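You operate a simulated robot arm through the tools that you are given. There is no shell and no other tool.

You are at the controls of a simulated two-armed robot. One attempt, no reset.

JOB
Take the red tea towel from the stone counter and lay it out flat on the top of the oak linen table.

It is judged by the outcome, as a careful person would: the job done as asked, and still so three seconds after it is handed in. It fails if anything else is knocked over, pushed out of place, dropped, spilled or broken. Flat cloth is picked up by pressing the open fingertips on it (5 to 10 N) and closing them slowly along it; thin cloth reads only 2 to 8 mm in the jaws.

ROBOT AND FRAMES
Two 7-joint arms with two-finger grippers on one trunk, on a base that moves. Base frame: it is fixed to the floor where the robot stands at the start and does not move with it; the origin is under the middle of the robot, x ahead of it, y to its left, z up. Lengths are in mm, angles in degrees, forces in N, time in s.
The left shoulder is at the start at [104, 216, 1084], the right one opposite. With the tool pointing down near the work surface each hand reaches from about 100 to 800 mm from the robot's upright axis, wherever it stands, measured 20 degrees to its own side. Places, roughly: top of the oak linen table [-1600, 200, 800]. Payload 3.18 kg a hand.
The tool frame of a hand sits at the grasp point between the pads (the TCP): z along the fingers, y along the line on which they close. The tips reach 30 mm beyond it. The gripper opens to 144 mm; its body begins 103 mm behind the TCP.
Orientation is that of the tool frame in the base frame, as a unit quaternion [w, x, y, z]. With the fingers straight down and closing along the base's y, the tool's x points along the base's -x, its y along +y and its z along -z.

CONTROLS
- The arms move only by the tool apply_moves. It takes "left_deltas", "right_deltas" or both (then of equal length, played together; a hand with none holds still); each is one flat list of numbers, 7 for each row, row after row: the gripper command, from -1 (shut) to 1 (fully open), values between in proportion, then the shift along the base's x, y, z in units of 400 mm (1.0 is 400 mm), then the turn, a rotation vector about the base's x, y, z in units of 180 degrees (1.0 is 180 degrees). In form: [hand, x, y, z, rx, ry, rz, hand, x, y, z, rx, ry, rz, ...]. A call has 1 to 20 rows; each row is the pose to reach, as a shift and turn from the pose commanded when the call began. A call with a number of a shift or a turn outside -1 to 1 is refused whole. Rows are played at 5 a second. More than 50 mm and 8.6 degrees between two rows, or a gripper value outside its range, and nothing of the call is played. Where a pose cannot be reached the arm comes as near as it can. A force on the tool above 40 N (or 10 N above the force at the start of the call, whichever is more), or a blocked arm, ends the call early, and 0.2 s more pass. The fingers move at their own pace (about 186.7 mm/s each) and stop on an object; they squeeze with about 35 N. The grip force told is the motor's: it shows also when the fingers shut on nothing. Time passes only in rows, and 0.2 s behind the last, so rows that repeat a pose let the fingers close. It gives the time, the measured TCP pose, the force on the tool (base axes), the opening and the grip force at its end, in the units of the frame above (readings bear some noise), with the torque about the TCP (base axes, N m) and any sound that the robot's microphone picked up.
- Cameras (640 x 400 px; columns grow to the right, rows downward): "scene" is now at [211.7, -1, 1335.7]; the picture's right is [-0.02, -1.00, 0.00], its down [0.08, -0.00, -1.00] and it looks along [1.00, -0.02, 0.08] (base axes); focal length 214 px, centre (320, 200). "left" rides on the left gripper at [76, -16, -143] in its tool frame; the picture's right is [0.21, 0.98, 0.00], its down [-0.84, 0.18, -0.51] and it looks along [-0.50, 0.11, 0.86] (tool axes); focal length 218 px, centre (320, 200). "right" rides on the right gripper at [76, 16, -143] in its tool frame; the picture's right is [-0.21, 0.98, 0.00], its down [-0.84, -0.18, -0.51] and it looks along [-0.50, -0.11, 0.86] (tool axes); focal length 218 px, centre (320, 200). There is no depth. A picture from a camera that has moved, and an enlarged one, comes with that camera's place and axes in the base frame and with its lens.
- capture(camera): a new picture of that camera. The clock stands still meanwhile.
- lift_body(by): moves the trunk up (or, below 0, down) by that many mm; the arms and the scene camera ride with it, the base frame stays. It gives what a move gives, with no picture.
- base_move(legs): drives the robot by 1 to 6 legs, each [ahead, left, turn to the left] in mm, mm and degrees, along the robot's own axes; the way and the turn of a leg run together, so that a leg with both is an arc; at most 1500 mm and 180 degrees a leg. The arms and the cameras ride along, it lands a little off, and it stops where it bumps. It gives what a move gives.
- turn_head(pan, tilt): turns the head with the scene camera to pan (to the left, within 80 degrees either way) and tilt (down, from -29 to 69), counted from straight ahead of the robot (the tilt from the chest, where the trunk bows). It gives what a move gives.
- inspect(camera, box): a new picture of the part [left, top, right, bottom] of that camera's present view, enlarged. The clock stands still meanwhile.
- sign_off(): hands the job in; it is judged then, once.

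Places have to be worked out from the pictures, the camera data and where the tool is seen. Open the grippers and draw the arms clear of the work before you hand the job in, unless the task says otherwise.

The tools are called by a JSON object that holds its "name" and its "arguments". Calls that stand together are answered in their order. apply_moves: Moves the arms, as the interface text tells. Its arguments: {"type":"object","properties":{"left_deltas":{"type":"array","items":{"type":"number"}},"right_deltas":{"type":"array","items":{"type":"number"}}},"required":[]} The other tools are called the same way: lift_body (by) moves the trunk up or down; base_move (legs) drives the base; turn_head (pan, tilt) turns the head that bears the scene camera; capture (camera) takes a picture; inspect (camera, box) takes an enlarged picture of a part of a camera's view; sign_off () hands the job in.

At the start:

```text
time: 0.0
left_eef_pos: [384.9, 165.4, 1268.8]
left_tool_rot: [0.0, -0.001, 1.0, -0.001]
left_wrist_force: [0.3, -1.2, 0.0]
left_ft_torque: [0.02, 0.0, -0.01]
left_finger_gap: 144.3
left_grip_force: 0.1
right_eef_pos: [303.4, -158.9, 1311.6]
right_tool_rot: [0.0, -0.001, 1.0, 0.0]
right_wrist_force: [0.5, 0.7, -0.2]
right_ft_torque: [0.01, -0.01, 0.01]
right_finger_gap: 144.3
right_grip_force: 0.0
trunk travel left (down, up): [-168.0, 201.0]
robot x, y, heading: [-0.3, 3.4, 0.1]
head pan, tilt (commanded): [-1.0, -4.7]
```

scene: 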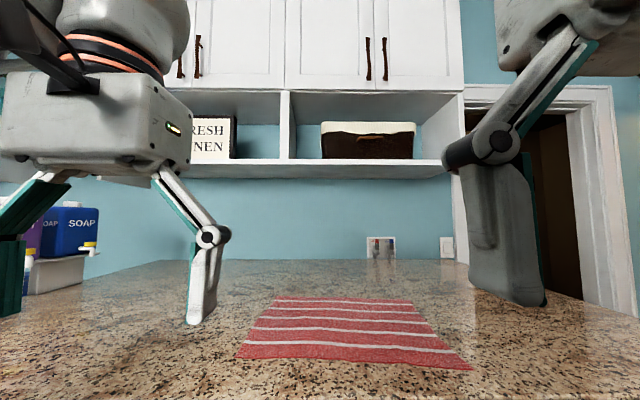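
right: 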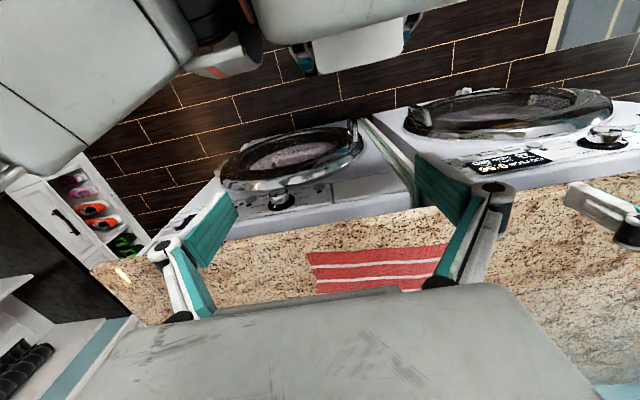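
left: 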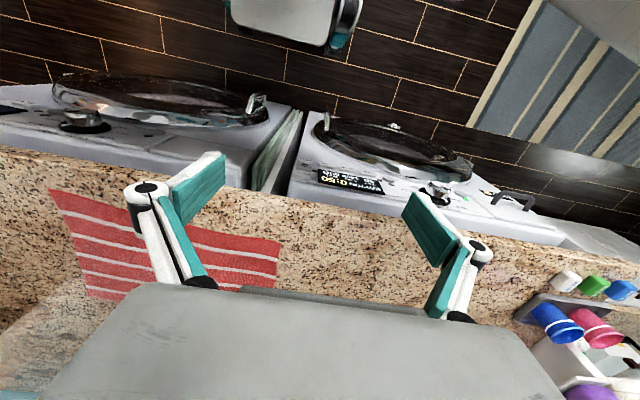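

I'll look down at the counter first to locate the towel and find the counter height.

{"name": "turn_head", "arguments": {"pan": 0, "tilt": 45}}

{"name": "capture", "arguments": {"camera": "scene"}}

{"name": "capture", "arguments": {"camera": "left"}}

{"name": "capture", "arguments": {"camera": "right"}}

```text
time: 1.2
left_eef_pos: [385.8, 164.2, 1267.8]
left_tool_rot: [0.0, -0.002, 1.0, -0.001]
left_wrist_force: [-0.3, 0.5, 0.3]
left_ft_torque: [0.01, 0.0, 0.0]
left_finger_gap: 143.9
left_grip_force: 0.0
right_eef_pos: [303.6, -159.2, 1312.8]
right_tool_rot: [-0.001, 0.001, 1.0, 0.0]
right_wrist_force: [-0.1, -0.2, 0.9]
right_ft_torque: [0.02, -0.03, 0.01]
right_finger_gap: 143.6
right_grip_force: 0.0
trunk travel left (down, up): [-168.0, 201.0]
robot x, y, heading: [1.1, -2.8, 0.3]
head pan, tilt (commanded): [0.0, 45.0]
```

```text
taken
camera scene: at [205.4, 0.5, 1257.5], right [0.0, -1.0, 0.0], down [-0.71, 0.0, -0.71], along [0.71, 0.0, -0.71], focal length 214 px, centre (320, 200)
```

scene: 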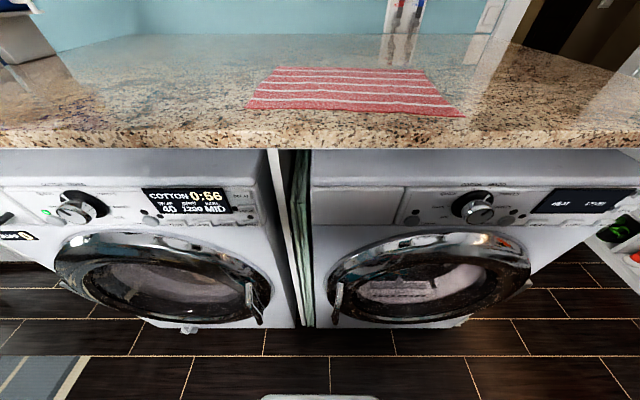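

```text
taken
camera left: at [310.2, 148.1, 1411.5], right [-0.21, 0.98, 0.0], down [0.84, 0.18, 0.51], along [0.5, 0.11, -0.86], focal length 218 px, centre (320, 200)
```

left: 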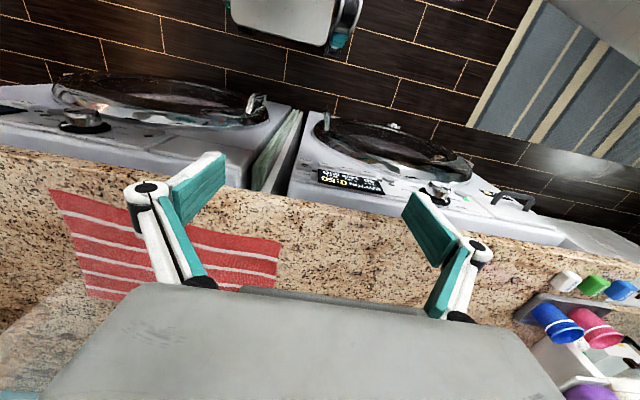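

```text
taken
camera right: at [227.2, -141.5, 1454.8], right [0.21, 0.98, 0.0], down [0.84, -0.18, 0.51], along [0.5, -0.11, -0.86], focal length 218 px, centre (320, 200)
```

right: 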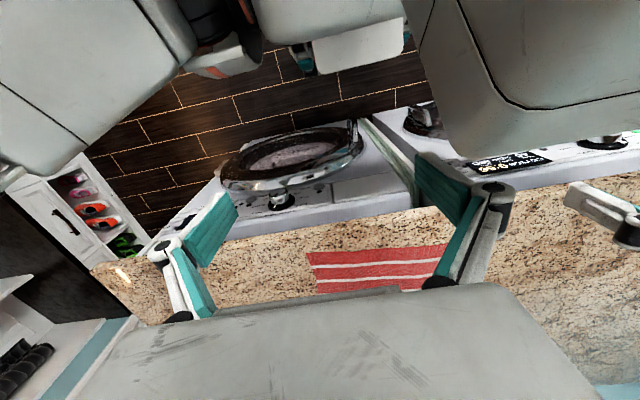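

The counter top works out at about z=1095. The towel corners are near (604,136), (572,-253), (900,128) and (869,-286). I'll look to both sides before moving the base.

{"name": "turn_head", "arguments": {"pan": 80, "tilt": 20}}

{"name": "capture", "arguments": {"camera": "scene"}}

{"name": "turn_head", "arguments": {"pan": -80, "tilt": 20}}

{"name": "capture", "arguments": {"camera": "scene"}}

```text
time: 2.7
left_eef_pos: [384.6, 165.0, 1268.6]
left_tool_rot: [0.0, 0.0, 1.0, -0.001]
left_wrist_force: [-1.1, -0.6, -0.1]
left_ft_torque: [0.02, 0.0, 0.0]
left_finger_gap: 144.1
left_grip_force: 0.2
right_eef_pos: [304.3, -157.8, 1312.2]
right_tool_rot: [0.0, -0.001, 1.0, 0.0]
right_wrist_force: [0.5, -0.6, -0.7]
right_ft_torque: [0.01, 0.02, 0.01]
right_finger_gap: 144.2
right_grip_force: 0.1
trunk travel left (down, up): [-168.0, 201.0]
robot x, y, heading: [-1.4, 1.4, 0.3]
head pan, tilt (commanded): [80.0, 20.0]
```

```text
taken
camera scene: at [140.3, 92.3, 1296.1], right [0.98, -0.17, 0.0], down [-0.06, -0.34, -0.94], along [0.16, 0.93, -0.34], focal length 214 px, centre (320, 200)
```

scene: 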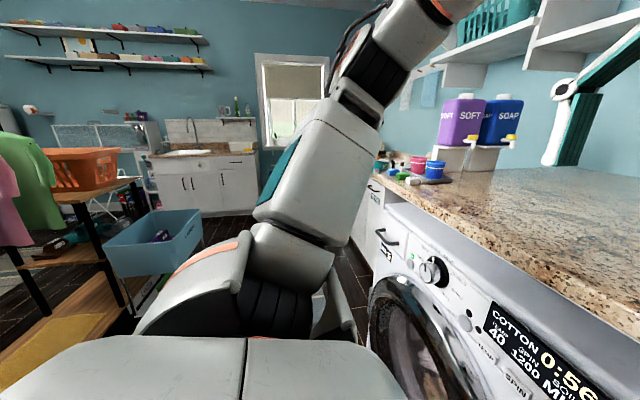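

```text
time: 5.2
left_eef_pos: [385.5, 165.8, 1269.0]
left_tool_rot: [0.0, -0.001, 1.0, -0.002]
left_wrist_force: [0.8, 0.5, -0.8]
left_ft_torque: [-0.03, 0.01, -0.01]
left_finger_gap: 144.0
left_grip_force: 0.1
right_eef_pos: [305.0, -158.9, 1311.8]
right_tool_rot: [0.0, 0.0, 1.0, 0.0]
right_wrist_force: [-0.3, -0.8, 0.5]
right_ft_torque: [-0.02, -0.01, 0.01]
right_finger_gap: 144.1
right_grip_force: 0.1
trunk travel left (down, up): [-168.0, 201.0]
robot x, y, heading: [1.2, 4.0, 0.0]
head pan, tilt (commanded): [-80.0, 20.0]
```

```text
taken
camera scene: at [140.2, -91.2, 1296.1], right [-0.98, -0.17, 0.0], down [-0.06, 0.34, -0.94], along [0.16, -0.93, -0.34], focal length 214 px, centre (320, 200)
```

scene: 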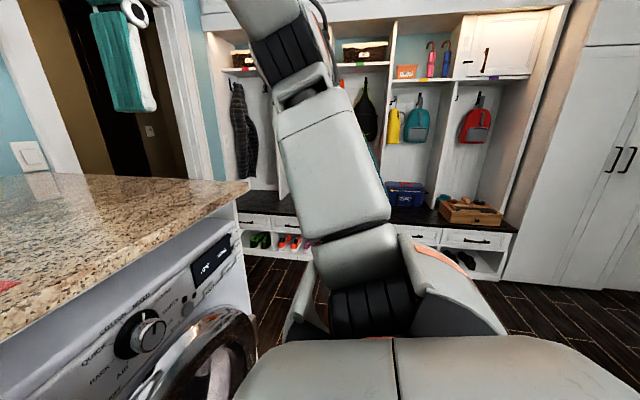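

I'll back off slightly and turn left so I can see the oak table before grasping anything.

{"name": "base_move", "arguments": {"legs": [[-200, 0, 0], [0, 0, 90]]}}

{"name": "turn_head", "arguments": {"pan": 75, "tilt": 25}}

{"name": "capture", "arguments": {"camera": "scene"}}

{"name": "turn_head", "arguments": {"pan": 0, "tilt": 25}}

{"name": "capture", "arguments": {"camera": "scene"}}

```text
time: 10.6
left_eef_pos: [-355.8, 390.2, 1268.0]
left_tool_rot: [0.0, -0.698, 0.716, 0.0]
left_wrist_force: [0.2, 0.0, 0.0]
left_ft_torque: [0.01, -0.01, 0.0]
left_finger_gap: 144.0
left_grip_force: 0.1
right_eef_pos: [-36.3, 298.7, 1312.9]
right_tool_rot: [0.0, -0.697, 0.717, -0.001]
right_wrist_force: [0.0, 0.9, -0.2]
right_ft_torque: [0.01, -0.02, 0.02]
right_finger_gap: 143.9
right_grip_force: 0.0
trunk travel left (down, up): [-168.0, 201.0]
robot x, y, heading: [-201.1, 2.1, 88.1]
head pan, tilt (commanded): [-80.0, 20.0]
```

```text
time: 12.9
left_eef_pos: [-357.2, 388.4, 1268.2]
left_tool_rot: [0.001, -0.698, 0.716, 0.0]
left_wrist_force: [0.0, -0.9, 0.2]
left_ft_torque: [0.0, -0.02, 0.0]
left_finger_gap: 144.0
left_grip_force: 0.0
right_eef_pos: [-35.5, 300.4, 1312.3]
right_tool_rot: [0.0, -0.697, 0.717, 0.0]
right_wrist_force: [-0.2, -0.1, 0.1]
right_ft_torque: [-0.01, -0.01, 0.03]
right_finger_gap: 144.1
right_grip_force: 0.1
trunk travel left (down, up): [-168.0, 201.0]
robot x, y, heading: [-199.5, -2.9, 88.3]
head pan, tilt (commanded): [75.0, 25.0]
```

```text
taken
camera scene: at [-288.5, 151.9, 1288.0], right [0.29, 0.96, 0.0], down [0.41, -0.12, -0.91], along [-0.87, 0.26, -0.42], focal length 214 px, centre (320, 200)
```

scene: 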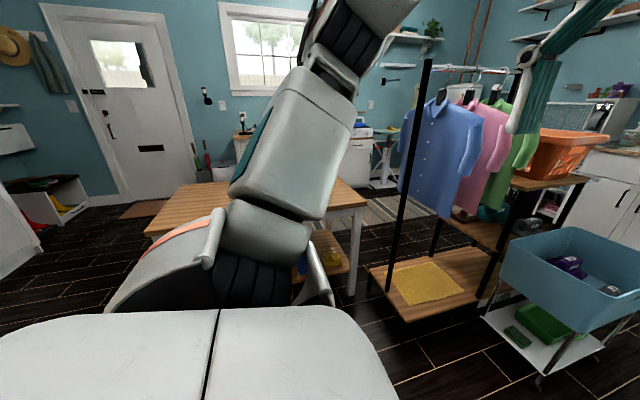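

```text
time: 14.4
left_eef_pos: [-357.9, 389.9, 1268.6]
left_tool_rot: [0.001, -0.698, 0.716, -0.001]
left_wrist_force: [-0.3, -0.7, 0.0]
left_ft_torque: [0.02, 0.0, 0.02]
left_finger_gap: 143.9
left_grip_force: 0.1
right_eef_pos: [-35.2, 298.5, 1311.9]
right_tool_rot: [0.0, -0.698, 0.716, -0.001]
right_wrist_force: [-0.1, 0.3, -0.8]
right_ft_torque: [-0.03, 0.04, 0.04]
right_finger_gap: 144.0
right_grip_force: 0.1
trunk travel left (down, up): [-168.0, 201.0]
robot x, y, heading: [-205.1, -1.5, 88.2]
head pan, tilt (commanded): [0.0, 25.0]
```

```text
taken
camera scene: at [-197.7, 217.7, 1288.0], right [1.0, -0.03, 0.0], down [-0.01, -0.42, -0.91], along [0.02, 0.91, -0.42], focal length 214 px, centre (320, 200)
```

scene: 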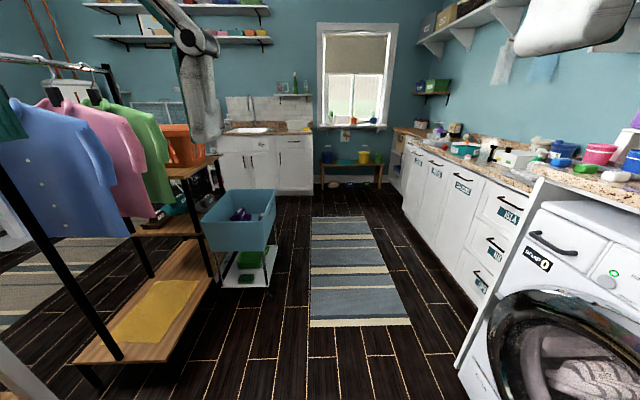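

The clothes rack and cart stand on the +y side of the table. I'll turn to face the table for a straight look.

{"name": "base_move", "arguments": {"legs": [[0, 0, 90]]}}

{"name": "turn_head", "arguments": {"pan": 0, "tilt": 25}}

{"name": "capture", "arguments": {"camera": "scene"}}

{"name": "inspect", "arguments": {"camera": "scene", "box": [160, 100, 480, 300]}}

```text
time: 18.6
left_eef_pos: [-596.3, -146.9, 1268.8]
left_tool_rot: [0.0, 1.0, -0.023, 0.0]
left_wrist_force: [-0.6, -0.1, -0.3]
left_ft_torque: [0.04, -0.02, 0.03]
left_finger_gap: 143.9
left_grip_force: 0.1
right_eef_pos: [-499.0, 172.9, 1313.5]
right_tool_rot: [-0.001, 1.0, -0.024, 0.0]
right_wrist_force: [-0.1, -0.3, -0.1]
right_ft_torque: [0.03, 0.02, 0.0]
right_finger_gap: 143.8
right_grip_force: 0.0
trunk travel left (down, up): [-168.0, 201.0]
robot x, y, heading: [-203.9, -0.7, 177.3]
head pan, tilt (commanded): [0.0, 25.0]
```

```text
time: 19.2
left_eef_pos: [-595.5, -146.5, 1269.8]
left_tool_rot: [-0.001, 1.0, -0.023, -0.001]
left_wrist_force: [0.7, 0.0, 0.2]
left_ft_torque: [0.03, 0.0, -0.01]
left_finger_gap: 144.1
left_grip_force: 0.1
right_eef_pos: [-499.7, 172.1, 1311.9]
right_tool_rot: [0.0, 1.0, -0.024, 0.0]
right_wrist_force: [-0.2, -1.1, -0.4]
right_ft_torque: [0.0, 0.0, 0.01]
right_finger_gap: 144.0
right_grip_force: 0.1
trunk travel left (down, up): [-168.0, 201.0]
robot x, y, heading: [-204.9, 0.5, 177.5]
head pan, tilt (commanded): [0.0, 25.0]
```

```text
taken
camera scene: at [-420.4, 10.9, 1288.0], right [0.05, 1.0, 0.0], down [0.42, -0.02, -0.91], along [-0.91, 0.04, -0.42], focal length 214 px, centre (320, 200)
```

scene: 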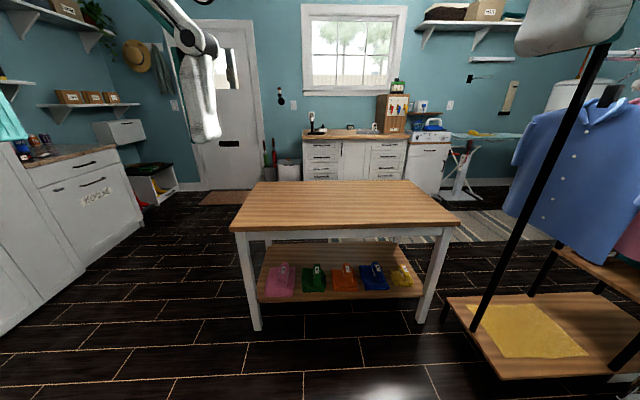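

```text
2.00 times, centred on (320, 200) of scene
camera zoom: at [-420.4, 10.9, 1288.0], right [0.05, 1.0, 0.0], down [0.42, -0.02, -0.91], along [-0.91, 0.04, -0.42], focal length 429 px, centre (320, 200)
```

zoom: 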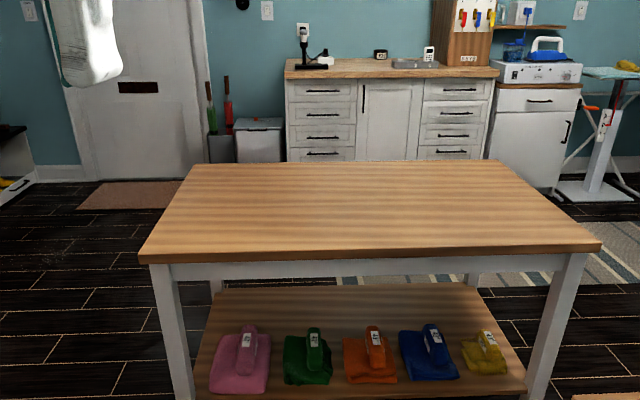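

The table is clear. Its top spans about x -1215..-1765 and y -340..680. I'll turn back and return to the counter for the towel.

{"name": "base_move", "arguments": {"legs": [[0, 0, -177.5], [205, 0, 0]]}}

{"name": "turn_head", "arguments": {"pan": 0, "tilt": 25}}

{"name": "capture", "arguments": {"camera": "scene"}}

{"name": "inspect", "arguments": {"camera": "scene", "box": [200, 90, 520, 290]}}

```text
time: 28.2
left_eef_pos: [397.7, 120.2, 1269.2]
left_tool_rot: [0.001, 0.036, 0.999, -0.001]
left_wrist_force: [-0.7, 0.8, -0.3]
left_ft_torque: [0.03, 0.04, 0.0]
left_finger_gap: 144.0
left_grip_force: 0.1
right_eef_pos: [292.7, -195.4, 1313.4]
right_tool_rot: [0.0, 0.037, 0.999, -0.001]
right_wrist_force: [-0.3, -0.6, -0.1]
right_ft_torque: [0.0, 0.0, -0.02]
right_finger_gap: 144.1
right_grip_force: 0.1
trunk travel left (down, up): [-168.0, 201.0]
robot x, y, heading: [2.9, -17.7, -4.2]
head pan, tilt (commanded): [0.0, 25.0]
```

```text
time: 28.8
left_eef_pos: [400.1, 121.1, 1268.6]
left_tool_rot: [0.0, 0.037, 0.999, -0.002]
left_wrist_force: [0.0, 0.3, 1.4]
left_ft_torque: [0.0, 0.02, -0.01]
left_finger_gap: 143.8
left_grip_force: 0.0
right_eef_pos: [293.7, -195.6, 1312.3]
right_tool_rot: [0.0, 0.037, 0.999, 0.0]
right_wrist_force: [-0.1, 0.4, -0.2]
right_ft_torque: [0.01, 0.03, 0.02]
right_finger_gap: 143.8
right_grip_force: 0.1
trunk travel left (down, up): [-168.0, 201.0]
robot x, y, heading: [3.8, -9.9, -4.6]
head pan, tilt (commanded): [0.0, 25.0]
```

```text
taken
camera scene: at [218.1, -30.6, 1287.9], right [-0.07, -1.0, 0.0], down [-0.42, 0.03, -0.91], along [0.9, -0.07, -0.42], focal length 214 px, centre (320, 200)
```

scene: 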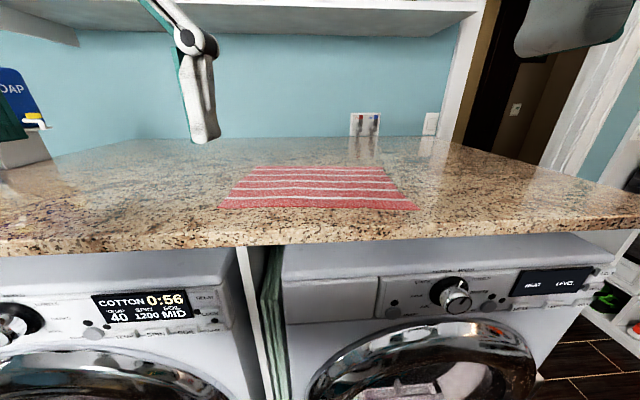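

```text
2.00 times, centred on (360, 190) of scene
camera zoom: at [218.1, -30.6, 1287.9], right [-0.07, -1.0, 0.0], down [-0.42, 0.03, -0.91], along [0.9, -0.07, -0.42], focal length 429 px, centre (240, 220)
```

zoom: 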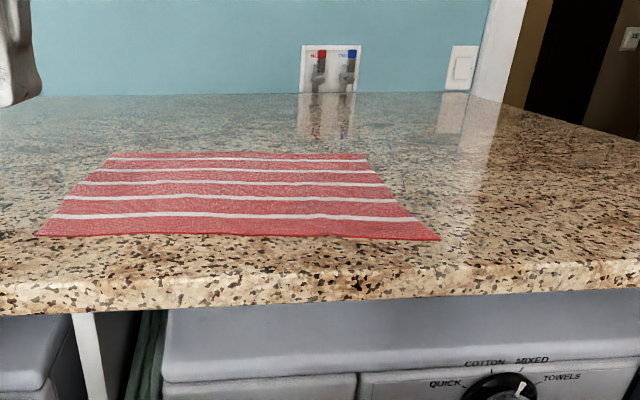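

The robot's heading (about -4.4°) already matches the towel. I'll bring both hands above the near corners, grippers part-closed to about 50 mm, and stay well above the counter.

{"name": "apply_moves", "arguments": {"left_deltas": [-0.3, 0.068, -0.007, -0.025, 0, 0, 0, -0.3, 0.137, -0.014, -0.049, 0, 0, 0, -0.3, 0.205, -0.021, -0.074, 0, 0, 0, -0.3, 0.274, -0.028, -0.098, 0, 0, 0, -0.3, 0.342, -0.034, -0.123, 0, 0, 0, -0.3, 0.411, -0.041, -0.147, 0, 0, 0, -0.3, 0.479, -0.048, -0.172, 0, 0, 0, -0.3, 0.5475, -0.055, -0.1965, 0, 0, 0], "right_deltas": [-0.3, 0.092, -0.005, -0.038, 0, 0, 0, -0.3, 0.184, -0.011, -0.077, 0, 0, 0, -0.3, 0.276, -0.016, -0.115, 0, 0, 0, -0.3, 0.368, -0.022, -0.153, 0, 0, 0, -0.3, 0.459, -0.027, -0.191, 0, 0, 0, -0.3, 0.551, -0.033, -0.23, 0, 0, 0, -0.3, 0.643, -0.038, -0.268, 0, 0, 0, -0.3, 0.735, -0.0435, -0.306, 0, 0, 0]}}

{"name": "capture", "arguments": {"camera": "left"}}

{"name": "capture", "arguments": {"camera": "right"}}

{"name": "capture", "arguments": {"camera": "scene"}}

```text
time: 30.6
left_eef_pos: [548.3, 112.1, 1193.7]
left_tool_rot: [0.001, 0.033, 0.999, -0.003]
left_wrist_force: [-0.1, -1.0, -0.9]
left_ft_torque: [0.04, 0.07, 0.02]
left_finger_gap: 50.3
left_grip_force: 0.0
left hand out of reach, approached as far as the arm can: row 4, 5, 6, 7, 8
right_eef_pos: [524.2, -234.1, 1189.2]
right_tool_rot: [0.008, 0.049, 0.999, -0.011]
right_wrist_force: [0.4, -1.0, -0.2]
right_ft_torque: [0.09, 0.07, -0.02]
right_finger_gap: 50.3
right_grip_force: 0.1
right hand out of reach, approached as far as the arm can: row 6, 7, 8
trunk travel left (down, up): [-168.0, 201.0]
robot x, y, heading: [2.5, -14.3, -4.2]
head pan, tilt (commanded): [0.0, 25.0]
```

```text
taken
camera left: at [472.0, 100.9, 1336.3], right [-0.14, 0.99, -0.01], down [0.85, 0.13, 0.51], along [0.5, 0.07, -0.86], focal length 218 px, centre (320, 200)
```

left: 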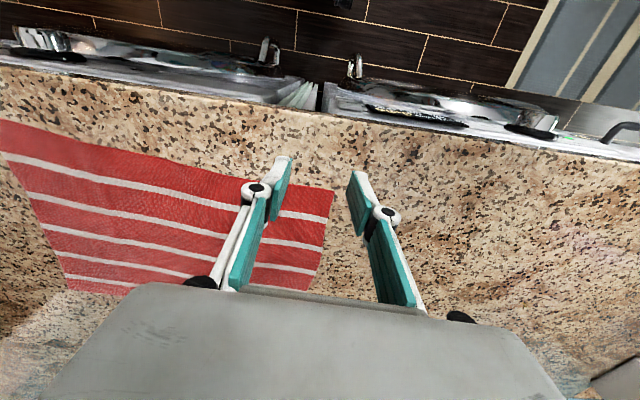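

```text
taken
camera right: at [447.5, -207.9, 1330.9], right [0.3, 0.95, -0.02], down [0.81, -0.25, 0.53], along [0.5, -0.17, -0.85], focal length 218 px, centre (320, 200)
```

right: 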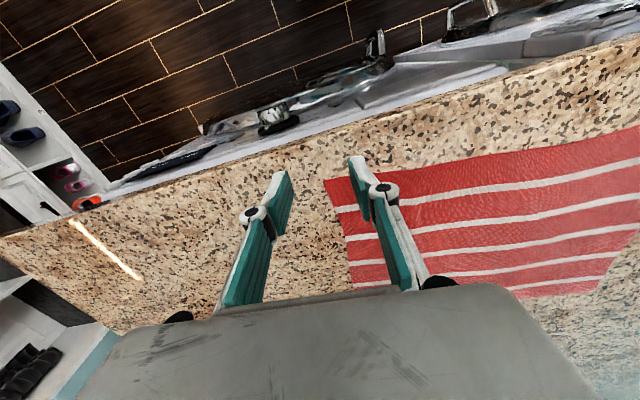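

```text
taken
camera scene: at [219.6, -31.9, 1287.5], right [-0.07, -1.0, 0.0], down [-0.42, 0.03, -0.91], along [0.9, -0.07, -0.42], focal length 214 px, centre (320, 200)
```

scene: 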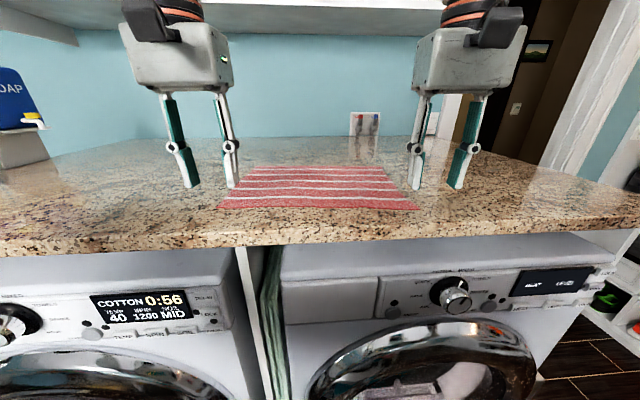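

Both hands hit their reach limit because the shoulders are low for this counter. I'll raise the trunk so the arms reach down and forward better.

{"name": "lift_body", "arguments": {"by": 190}}

```text
time: 32.7
left_eef_pos: [451.0, 122.5, 1495.6]
left_tool_rot: [0.13, 0.032, 0.991, -0.008]
left_wrist_force: [0.4, -0.3, -0.8]
left_ft_torque: [0.01, -0.01, 0.0]
left_finger_gap: 50.6
left_grip_force: 0.0
right_eef_pos: [426.8, -227.3, 1494.7]
right_tool_rot: [0.138, 0.049, 0.989, -0.015]
right_wrist_force: [-0.3, 0.2, -0.8]
right_ft_torque: [-0.01, -0.03, -0.02]
right_finger_gap: 50.5
right_grip_force: 0.0
trunk travel left (down, up): [-358.0, 11.0]
robot x, y, heading: [3.8, -13.6, -4.3]
head pan, tilt (commanded): [0.0, 25.0]
```

Raising the trunk also straightened its bow, which tilted the tools by about 15°. I'll correct the tilt while moving both hands above the grip points at z≈1190.

{"name": "apply_moves", "arguments": {"left_deltas": [-0.3, 0.0467, -0.0066, -0.0849, 0, 0.0092, 0, -0.3, 0.0933, -0.0131, -0.1698, 0, 0.0184, 0, -0.3, 0.14, -0.0197, -0.2547, 0, 0.0277, 0, -0.3, 0.1867, -0.0262, -0.3396, 0, 0.0369, 0, -0.3, 0.2333, -0.0328, -0.4244, 0, 0.0461, 0, -0.3, 0.28, -0.0393, -0.5093, 0, 0.0553, 0, -0.3, 0.3267, -0.0459, -0.5942, 0, 0.0646, 0, -0.3, 0.3733, -0.0524, -0.6791, 0, 0.0738, 0, -0.3, 0.42, -0.059, -0.764, 0, 0.083, 0, -0.3, 0.42, -0.059, -0.764, 0, 0.083, 0], "right_deltas": [-0.3, 0.0448, 0.004, -0.0847, 0, 0.0098, 0, -0.3, 0.0896, 0.008, -0.1693, 0, 0.0196, 0, -0.3, 0.1343, 0.012, -0.254, 0, 0.0293, 0, -0.3, 0.1791, 0.016, -0.3387, 0, 0.0391, 0, -0.3, 0.2239, 0.02, -0.4233, 0, 0.0489, 0, -0.3, 0.2687, 0.024, -0.508, 0, 0.0587, 0, -0.3, 0.3134, 0.028, -0.5927, 0, 0.0684, 0, -0.3, 0.3582, 0.032, -0.6773, 0, 0.0782, 0, -0.3, 0.403, 0.036, -0.762, 0, 0.088, 0, -0.3, 0.403, 0.036, -0.762, 0, 0.088, 0]}}

{"name": "capture", "arguments": {"camera": "left"}}

{"name": "capture", "arguments": {"camera": "right"}}

{"name": "capture", "arguments": {"camera": "scene"}}

```text
time: 34.9
left_eef_pos: [617.2, 98.5, 1189.9]
left_tool_rot: [0.001, 0.032, 0.999, -0.013]
left_wrist_force: [-0.1, 0.4, 0.4]
left_ft_torque: [0.0, -0.02, 0.01]
left_finger_gap: 50.5
left_grip_force: 0.0
right_eef_pos: [586.7, -211.4, 1188.9]
right_tool_rot: [0.002, 0.047, 0.999, -0.022]
right_wrist_force: [-0.6, 0.7, 1.2]
right_ft_torque: [0.0, -0.03, 0.0]
right_finger_gap: 50.2
right_grip_force: 0.0
trunk travel left (down, up): [-358.0, 11.0]
robot x, y, heading: [2.3, -13.8, -4.1]
head pan, tilt (commanded): [0.0, 25.0]
```

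```text
taken
camera left: at [541.4, 90.9, 1333.1], right [-0.15, 0.99, -0.03], down [0.85, 0.14, 0.5], along [0.5, 0.05, -0.86], focal length 218 px, centre (320, 200)
```

left: 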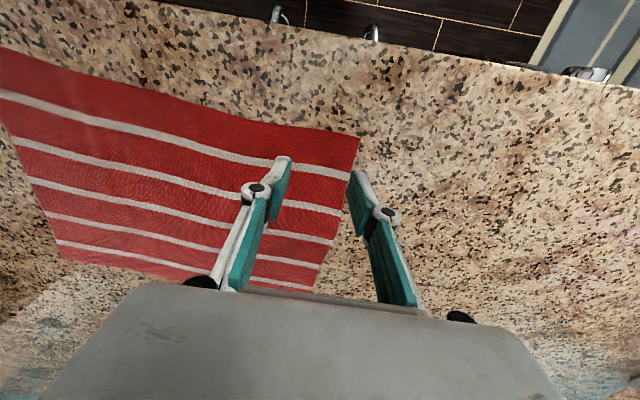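

```text
taken
camera right: at [511.2, -182.3, 1331.6], right [0.3, 0.95, -0.04], down [0.82, -0.24, 0.52], along [0.49, -0.19, -0.85], focal length 218 px, centre (320, 200)
```

right: 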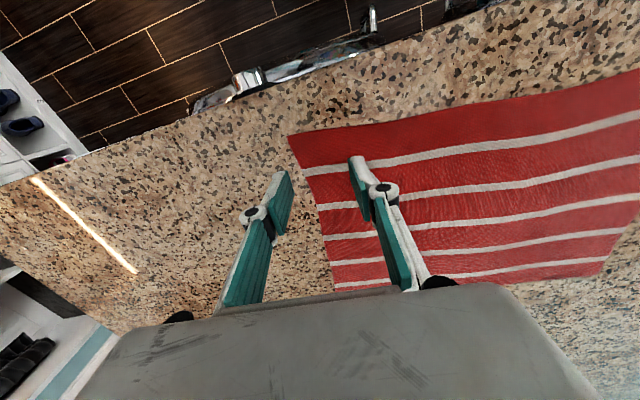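

```text
taken
camera scene: at [131.3, -24.3, 1484.5], right [-0.07, -1.0, 0.0], down [-0.42, 0.03, -0.91], along [0.9, -0.07, -0.42], focal length 214 px, centre (320, 200)
```

scene: 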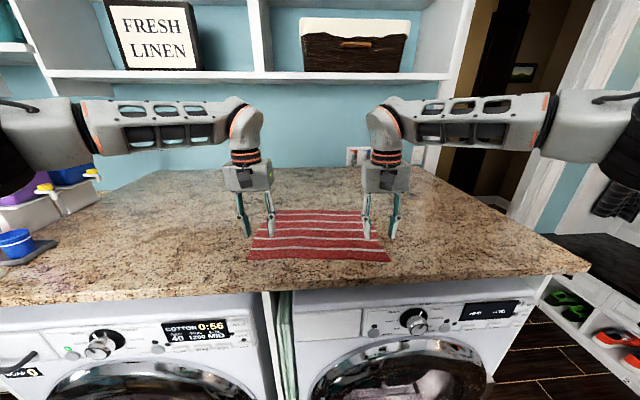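

Both hands now reach. Hand-camera triangulation puts the near corners at about (597,137) and (561,-245), so I'll adjust the grip points, level the tools and lower to about 10 mm above the cloth.

{"name": "apply_moves", "arguments": {"left_deltas": [-0.3, -0.0225, -0.007, -0.05, 0.0083, 0, 0, -0.3, -0.0225, -0.007, -0.1, 0.0083, 0, 0, -0.3, -0.0225, -0.007, -0.137, 0.0083, 0, 0, -0.3, -0.0225, -0.007, -0.137, 0.0083, 0, 0], "right_deltas": [-0.3, -0.018, 0.012, -0.05, 0.014, 0, 0, -0.3, -0.018, 0.012, -0.1, 0.014, 0, 0, -0.3, -0.018, 0.012, -0.135, 0.014, 0, 0, -0.3, -0.018, 0.012, -0.135, 0.014, 0, 0]}}

{"name": "capture", "arguments": {"camera": "left"}}

{"name": "capture", "arguments": {"camera": "right"}}

{"name": "inspect", "arguments": {"camera": "scene", "box": [220, 160, 420, 285]}}

```text
time: 35.9
left_eef_pos: [609.1, 95.5, 1133.4]
left_tool_rot: [0.0, 0.032, 1.0, 0.0]
left_wrist_force: [0.3, 0.9, -0.1]
left_ft_torque: [0.01, 0.01, 0.03]
left_finger_gap: 50.5
left_grip_force: 0.2
right_eef_pos: [580.8, -207.5, 1135.9]
right_tool_rot: [0.0, 0.048, 0.999, 0.001]
right_wrist_force: [-0.5, 0.4, 0.5]
right_ft_torque: [-0.02, 0.03, 0.02]
right_finger_gap: 50.3
right_grip_force: 0.2
trunk travel left (down, up): [-358.0, 11.0]
robot x, y, heading: [6.2, -17.2, -4.2]
head pan, tilt (commanded): [0.0, 25.0]
```

```text
taken
camera left: at [533.4, 84.4, 1276.5], right [-0.15, 0.99, 0.0], down [0.85, 0.13, 0.51], along [0.5, 0.07, -0.86], focal length 218 px, centre (320, 200)
```

left: 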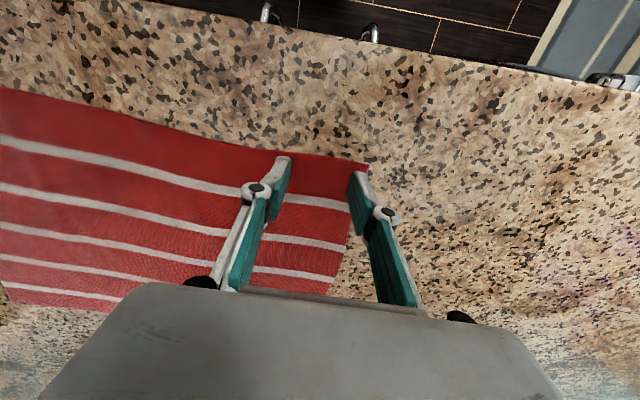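

```text
taken
camera right: at [507.0, -183.7, 1278.3], right [0.3, 0.95, 0.0], down [0.82, -0.26, 0.51], along [0.48, -0.15, -0.86], focal length 218 px, centre (320, 200)
```

right: 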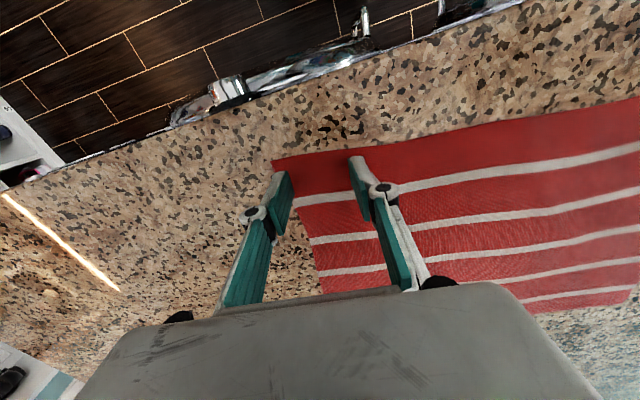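

```text
3.20 times, centred on (320, 222) of scene
camera zoom: at [133.1, -24.1, 1484.3], right [-0.07, -1.0, 0.0], down [-0.42, 0.03, -0.91], along [0.9, -0.07, -0.42], focal length 686 px, centre (320, 128)
```

zoom: 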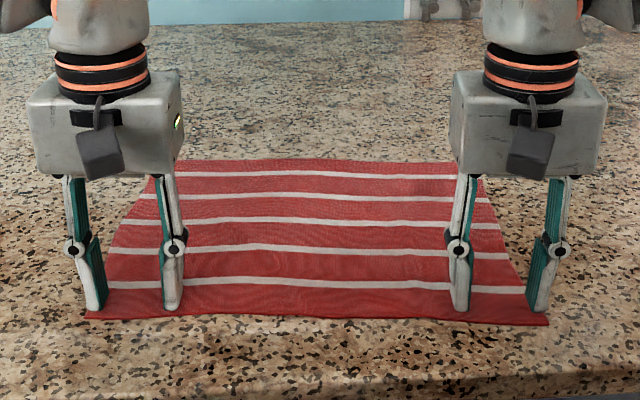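

The tips straddle the cloth just inside each corner. Now I'll lower gently to find contact.

{"name": "apply_moves", "arguments": {"left_deltas": [-0.3, 0, 0, -0.005, 0, 0, 0, -0.3, 0, 0, -0.01, 0, 0, 0, -0.3, 0, 0, -0.0125, 0, 0, 0], "right_deltas": [-0.3, 0, 0, -0.005, 0, 0, 0, -0.3, 0, 0, -0.01, 0, 0, 0, -0.3, 0, 0, -0.015, 0, 0, 0]}}

```text
time: 36.7
left_eef_pos: [609.1, 96.0, 1132.0]
left_tool_rot: [0.001, 0.031, 1.0, -0.001]
left_wrist_force: [2.7, 0.7, 14.3]
left_ft_torque: [0.29, -0.08, -0.07]
left_finger_gap: 50.9
left_grip_force: 0.8
right_eef_pos: [582.2, -207.2, 1131.4]
right_tool_rot: [0.002, 0.047, 0.999, 0.0]
right_wrist_force: [1.6, 0.2, 8.6]
right_ft_torque: [-0.14, -0.04, 0.01]
right_finger_gap: 50.8
right_grip_force: 0.2
trunk travel left (down, up): [-358.0, 11.0]
robot x, y, heading: [2.6, -17.0, -4.4]
head pan, tilt (commanded): [0.0, 25.0]
```

Contact is at TCP z≈1132, with 14 N on the left and 8.6 N on the right. I'll ease the left up 1 mm and start closing slowly.

{"name": "apply_moves", "arguments": {"left_deltas": [-0.3, 0, 0, 0.003, 0, 0, 0, -0.36, 0, 0, 0.003, 0, 0, 0, -0.42, 0, 0, 0.003, 0, 0, 0, -0.48, 0, 0, 0.003, 0, 0, 0, -0.54, 0, 0, 0.003, 0, 0, 0, -0.6, 0, 0, 0.003, 0, 0, 0], "right_deltas": [-0.3, 0, 0, 0, 0, 0, 0, -0.36, 0, 0, 0, 0, 0, 0, -0.42, 0, 0, 0, 0, 0, 0, -0.48, 0, 0, 0, 0, 0, 0, -0.54, 0, 0, 0, 0, 0, 0, -0.6, 0, 0, 0, 0, 0, 0]}}

{"name": "inspect", "arguments": {"camera": "scene", "box": [220, 160, 420, 285]}}

{"name": "capture", "arguments": {"camera": "left"}}

{"name": "capture", "arguments": {"camera": "right"}}

```text
time: 38.1
left_eef_pos: [609.1, 95.3, 1130.8]
left_tool_rot: [-0.001, 0.031, 1.0, 0.0]
left_wrist_force: [-0.2, 0.0, 4.4]
left_ft_torque: [0.03, 0.02, -0.01]
left_finger_gap: 27.3
left_grip_force: 0.0
right_eef_pos: [581.1, -207.5, 1131.2]
right_tool_rot: [0.001, 0.047, 0.999, 0.001]
right_wrist_force: [-0.5, 0.1, 15.6]
right_ft_torque: [0.06, 0.1, -0.01]
right_finger_gap: 29.5
right_grip_force: 0.1
trunk travel left (down, up): [-358.0, 11.0]
robot x, y, heading: [3.0, -16.5, -4.4]
head pan, tilt (commanded): [0.0, 25.0]
```

```text
3.20 times, centred on (320, 222) of scene
camera zoom: at [131.8, -23.8, 1484.4], right [-0.07, -1.0, 0.0], down [-0.42, 0.03, -0.91], along [0.9, -0.07, -0.42], focal length 686 px, centre (320, 128)
```

zoom: 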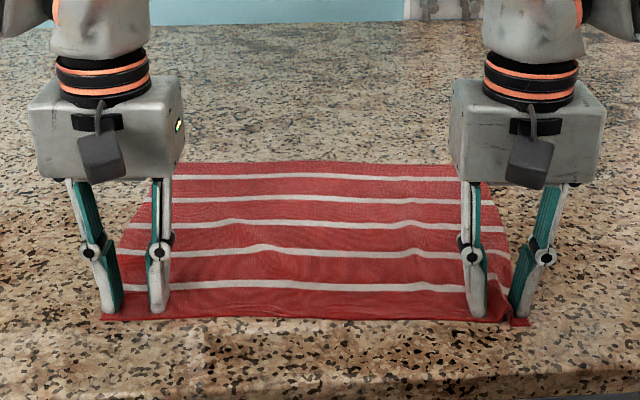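

```text
taken
camera left: at [532.5, 84.3, 1273.6], right [-0.15, 0.99, 0.0], down [0.85, 0.13, 0.51], along [0.5, 0.07, -0.86], focal length 218 px, centre (320, 200)
```

left: 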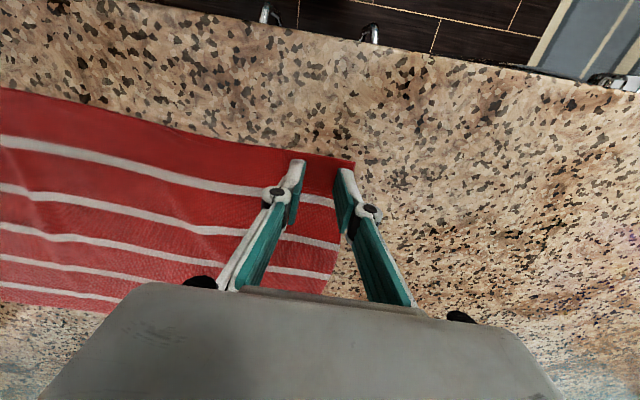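

```text
taken
camera right: at [505.3, -183.7, 1272.6], right [0.3, 0.95, 0.0], down [0.82, -0.26, 0.51], along [0.49, -0.15, -0.86], focal length 218 px, centre (320, 200)
```

right: 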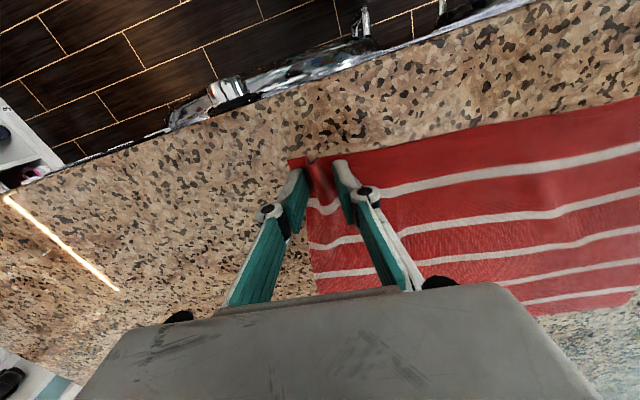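

The right hand is gathering a ridge. The left is pressing lightly (4.4 N). I'll press the left down a bit more, ease the right up slightly and keep closing.

{"name": "apply_moves", "arguments": {"left_deltas": [-0.6, 0, 0, -0.003, 0, 0, 0, -0.65, 0, 0, -0.003, 0, 0, 0, -0.7, 0, 0, -0.003, 0, 0, 0, -0.75, 0, 0, -0.003, 0, 0, 0], "right_deltas": [-0.6, 0, 0, 0.002, 0, 0, 0, -0.65, 0, 0, 0.002, 0, 0, 0, -0.7, 0, 0, 0.002, 0, 0, 0, -0.75, 0, 0, 0.002, 0, 0, 0]}}

{"name": "inspect", "arguments": {"camera": "left", "box": [200, 100, 440, 250]}}

{"name": "inspect", "arguments": {"camera": "right", "box": [200, 100, 440, 250]}}

```text
time: 39.1
left_eef_pos: [609.6, 94.8, 1129.6]
left_tool_rot: [0.0, 0.031, 1.0, 0.0]
left_wrist_force: [0.6, -0.9, 10.8]
left_ft_torque: [-0.02, 0.05, 0.0]
left_finger_gap: 16.4
left_grip_force: 0.1
right_eef_pos: [580.2, -207.8, 1130.4]
right_tool_rot: [0.001, 0.047, 0.999, 0.001]
right_wrist_force: [-0.4, 0.2, 5.6]
right_ft_torque: [-0.03, 0.0, -0.02]
right_finger_gap: 16.6
right_grip_force: 0.1
trunk travel left (down, up): [-358.0, 11.0]
robot x, y, heading: [0.9, -11.9, -4.3]
head pan, tilt (commanded): [0.0, 25.0]
```

```text
2.67 times, centred on (320, 175) of left
camera zoom: at [533.0, 83.9, 1272.6], right [-0.15, 0.99, 0.0], down [0.85, 0.13, 0.51], along [0.5, 0.07, -0.86], focal length 582 px, centre (320, 267)
```

zoom: 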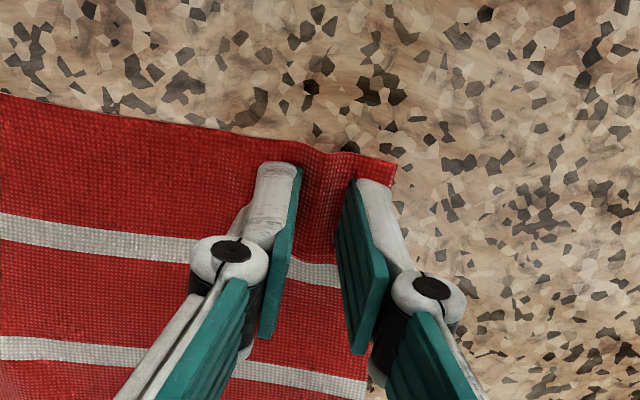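

```text
2.67 times, centred on (320, 175) of right
camera zoom: at [505.5, -183.9, 1272.5], right [0.3, 0.95, 0.0], down [0.82, -0.26, 0.51], along [0.48, -0.15, -0.86], focal length 582 px, centre (320, 267)
```

zoom: 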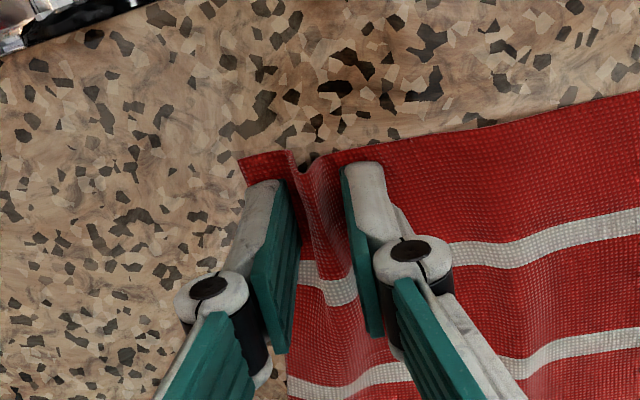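

Ridges are forming between the pads on both hands. I'll continue closing to grip.

{"name": "apply_moves", "arguments": {"left_deltas": [-0.8, 0, 0, 0, 0, 0, 0, -0.84, 0, 0, 0, 0, 0, 0, -0.88, 0, 0, 0, 0, 0, 0, -0.92, 0, 0, 0, 0, 0, 0, -0.96, 0, 0, 0, 0, 0, 0, -1, 0, 0, 0, 0, 0, 0, -1, 0, 0, 0, 0, 0, 0, -1, 0, 0, 0, 0, 0, 0], "right_deltas": [-0.8, 0, 0, -0.002, 0, 0, 0, -0.84, 0, 0, -0.002, 0, 0, 0, -0.88, 0, 0, -0.002, 0, 0, 0, -0.92, 0, 0, -0.002, 0, 0, 0, -0.96, 0, 0, -0.002, 0, 0, 0, -1, 0, 0, -0.002, 0, 0, 0, -1, 0, 0, -0.002, 0, 0, 0, -1, 0, 0, -0.002, 0, 0, 0]}}

{"name": "inspect", "arguments": {"camera": "left", "box": [200, 100, 440, 250]}}

{"name": "inspect", "arguments": {"camera": "right", "box": [200, 100, 440, 250]}}

```text
time: 40.9
left_eef_pos: [609.3, 96.3, 1129.9]
left_tool_rot: [0.0, 0.031, 1.0, 0.0]
left_wrist_force: [-0.9, -6.1, 0.7]
left_ft_torque: [-0.31, 0.08, -0.02]
left_finger_gap: 3.5
left_grip_force: 33.3
right_eef_pos: [582.0, -206.9, 1129.7]
right_tool_rot: [0.0, 0.047, 0.999, 0.001]
right_wrist_force: [1.0, 6.2, 3.4]
right_ft_torque: [0.27, 0.06, 0.06]
right_finger_gap: 2.3
right_grip_force: 36.9
trunk travel left (down, up): [-358.0, 11.0]
robot x, y, heading: [4.2, -16.5, -4.5]
head pan, tilt (commanded): [0.0, 25.0]
```

```text
2.67 times, centred on (320, 175) of left
camera zoom: at [533.4, 83.6, 1272.5], right [-0.15, 0.99, 0.0], down [0.85, 0.13, 0.51], along [0.5, 0.07, -0.86], focal length 582 px, centre (320, 267)
```

zoom: 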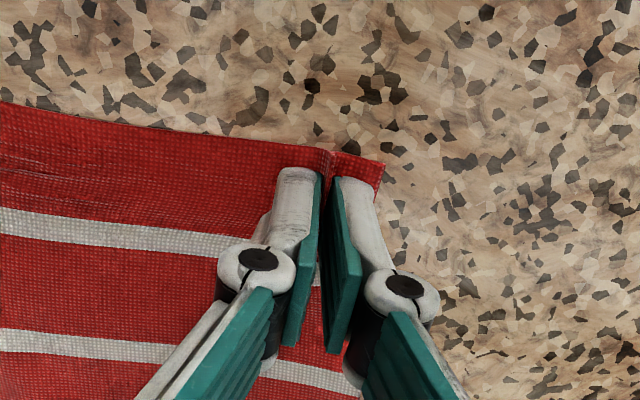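

```text
2.67 times, centred on (320, 175) of right
camera zoom: at [506.1, -183.9, 1271.7], right [0.3, 0.95, 0.0], down [0.82, -0.26, 0.51], along [0.48, -0.15, -0.86], focal length 582 px, centre (320, 267)
```

zoom: 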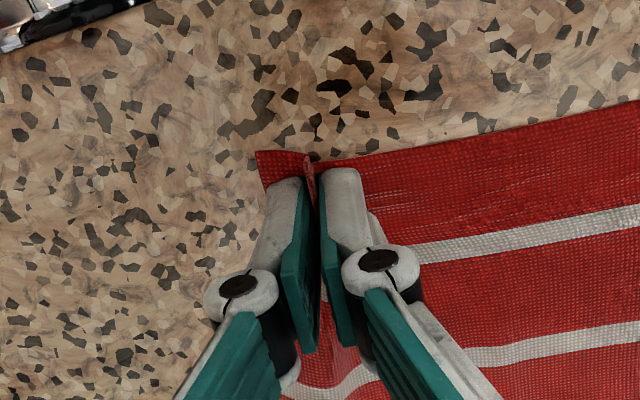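

Both hands hold cloth (gaps 3.5 and 2.3 mm, full grip force). I'll ease inward a few mm to take off the tension and lift slowly.

{"name": "apply_moves", "arguments": {"left_deltas": [-1, 0, -0.007, 0.01, 0, 0, 0, -1, 0, -0.007, 0.03, 0, 0, 0, -1, 0, -0.007, 0.06, 0, 0, 0, -1, 0, -0.007, 0.1, 0, 0, 0, -1, 0, -0.007, 0.15, 0, 0, 0, -1, 0, -0.007, 0.2, 0, 0, 0, -1, 0, -0.007, 0.2, 0, 0, 0], "right_deltas": [-1, 0, 0.007, 0.01, 0, 0, 0, -1, 0, 0.007, 0.03, 0, 0, 0, -1, 0, 0.007, 0.06, 0, 0, 0, -1, 0, 0.007, 0.1, 0, 0, 0, -1, 0, 0.007, 0.15, 0, 0, 0, -1, 0, 0.007, 0.2, 0, 0, 0, -1, 0, 0.007, 0.2, 0, 0, 0]}}

{"name": "capture", "arguments": {"camera": "scene"}}

{"name": "capture", "arguments": {"camera": "left"}}

{"name": "capture", "arguments": {"camera": "right"}}

```text
time: 42.5
left_eef_pos: [610.5, 92.5, 1207.7]
left_tool_rot: [-0.001, 0.031, 1.0, 0.0]
left_wrist_force: [-1.7, -0.6, 2.8]
left_ft_torque: [-0.18, 0.18, 0.02]
left_finger_gap: 4.8
left_grip_force: 27.9
right_eef_pos: [579.8, -204.2, 1209.4]
right_tool_rot: [0.001, 0.047, 0.999, 0.001]
right_wrist_force: [0.5, 1.8, -0.8]
right_ft_torque: [0.18, 0.05, 0.05]
right_finger_gap: 4.8
right_grip_force: 28.2
trunk travel left (down, up): [-358.0, 11.0]
robot x, y, heading: [0.4, -11.6, -4.3]
head pan, tilt (commanded): [0.0, 25.0]
```

```text
taken
camera scene: at [133.9, -24.5, 1484.1], right [-0.07, -1.0, 0.0], down [-0.42, 0.03, -0.91], along [0.9, -0.07, -0.42], focal length 214 px, centre (320, 200)
```

scene: 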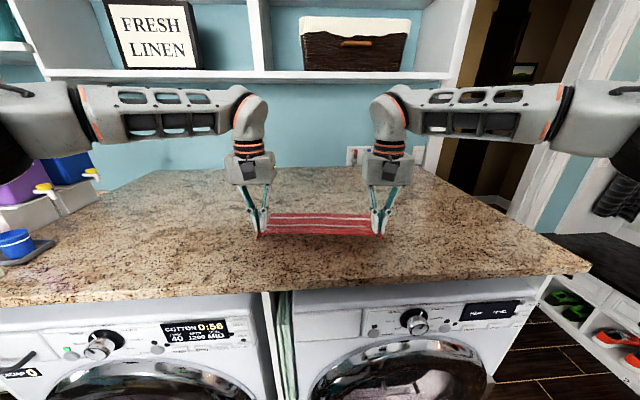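

```text
taken
camera left: at [534.5, 80.2, 1351.6], right [-0.15, 0.99, 0.0], down [0.85, 0.13, 0.51], along [0.5, 0.08, -0.86], focal length 218 px, centre (320, 200)
```

left: 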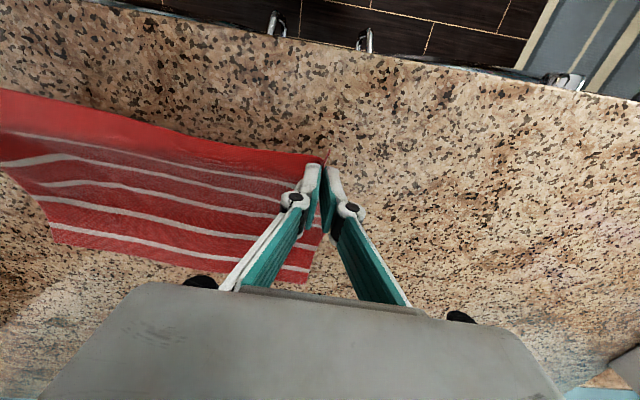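

```text
taken
camera right: at [505.7, -181.0, 1351.6], right [0.3, 0.95, 0.0], down [0.82, -0.26, 0.51], along [0.48, -0.15, -0.86], focal length 218 px, centre (320, 200)
```

right: 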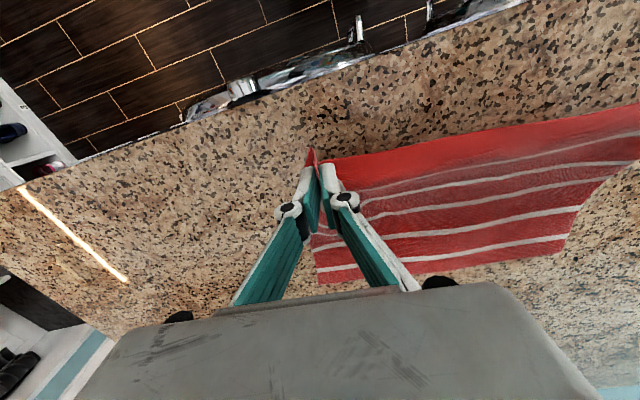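

The cloth is lifting well. I'll raise another 220 mm while drawing back 100 mm so it hangs clear of the counter.

{"name": "apply_moves", "arguments": {"left_deltas": [-1, -0.025, 0, 0.055, 0, 0, 0, -1, -0.05, 0, 0.11, 0, 0, 0, -1, -0.075, 0, 0.165, 0, 0, 0, -1, -0.1, 0, 0.22, 0, 0, 0, -1, -0.125, 0, 0.275, 0, 0, 0, -1, -0.15, 0, 0.33, 0, 0, 0, -1, -0.175, 0, 0.385, 0, 0, 0, -1, -0.2, 0, 0.44, 0, 0, 0, -1, -0.225, 0, 0.495, 0, 0, 0, -1, -0.25, 0, 0.55, 0, 0, 0, -1, -0.25, 0, 0.55, 0, 0, 0], "right_deltas": [-1, -0.025, 0, 0.055, 0, 0, 0, -1, -0.05, 0, 0.11, 0, 0, 0, -1, -0.075, 0, 0.165, 0, 0, 0, -1, -0.1, 0, 0.22, 0, 0, 0, -1, -0.125, 0, 0.275, 0, 0, 0, -1, -0.15, 0, 0.33, 0, 0, 0, -1, -0.175, 0, 0.385, 0, 0, 0, -1, -0.2, 0, 0.44, 0, 0, 0, -1, -0.225, 0, 0.495, 0, 0, 0, -1, -0.25, 0, 0.55, 0, 0, 0, -1, -0.25, 0, 0.55, 0, 0, 0]}}

{"name": "capture", "arguments": {"camera": "scene"}}

{"name": "capture", "arguments": {"camera": "left"}}

```text
time: 44.9
left_eef_pos: [513.0, 98.4, 1373.0]
left_tool_rot: [0.0, 0.032, 0.999, 0.0]
left_wrist_force: [-4.2, -20.0, 1.8]
left_ft_torque: [-0.46, -0.04, 0.15]
left_finger_gap: 1.5
left_grip_force: 33.0
left hand out of reach, approached as far as the arm can: row 7, 8, 9, 10, 11
right_eef_pos: [470.4, -228.8, 1391.5]
right_tool_rot: [0.007, 0.053, 0.999, 0.005]
right_wrist_force: [1.4, 17.3, -0.3]
right_ft_torque: [0.69, -0.25, -0.16]
right_finger_gap: 3.6
right_grip_force: 35.1
right hand out of reach, approached as far as the arm can: row 8, 9, 10, 11
trunk travel left (down, up): [-358.0, 11.0]
robot x, y, heading: [1.6, -17.5, -4.0]
head pan, tilt (commanded): [0.0, 25.0]
```

```text
taken
camera scene: at [128.0, -26.2, 1484.8], right [-0.07, -1.0, 0.0], down [-0.42, 0.03, -0.91], along [0.91, -0.07, -0.42], focal length 214 px, centre (320, 200)
```

scene: 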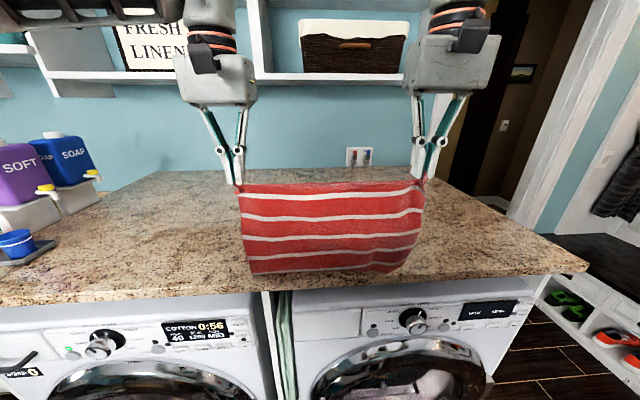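

```text
taken
camera left: at [436.3, 87.0, 1516.2], right [-0.14, 0.99, 0.0], down [0.85, 0.12, 0.51], along [0.5, 0.07, -0.86], focal length 218 px, centre (320, 200)
```

left: 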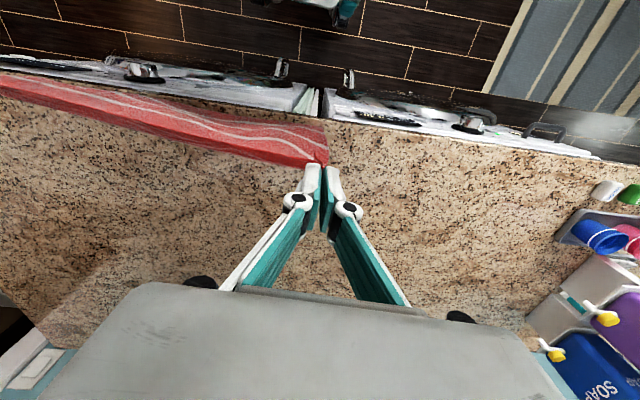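

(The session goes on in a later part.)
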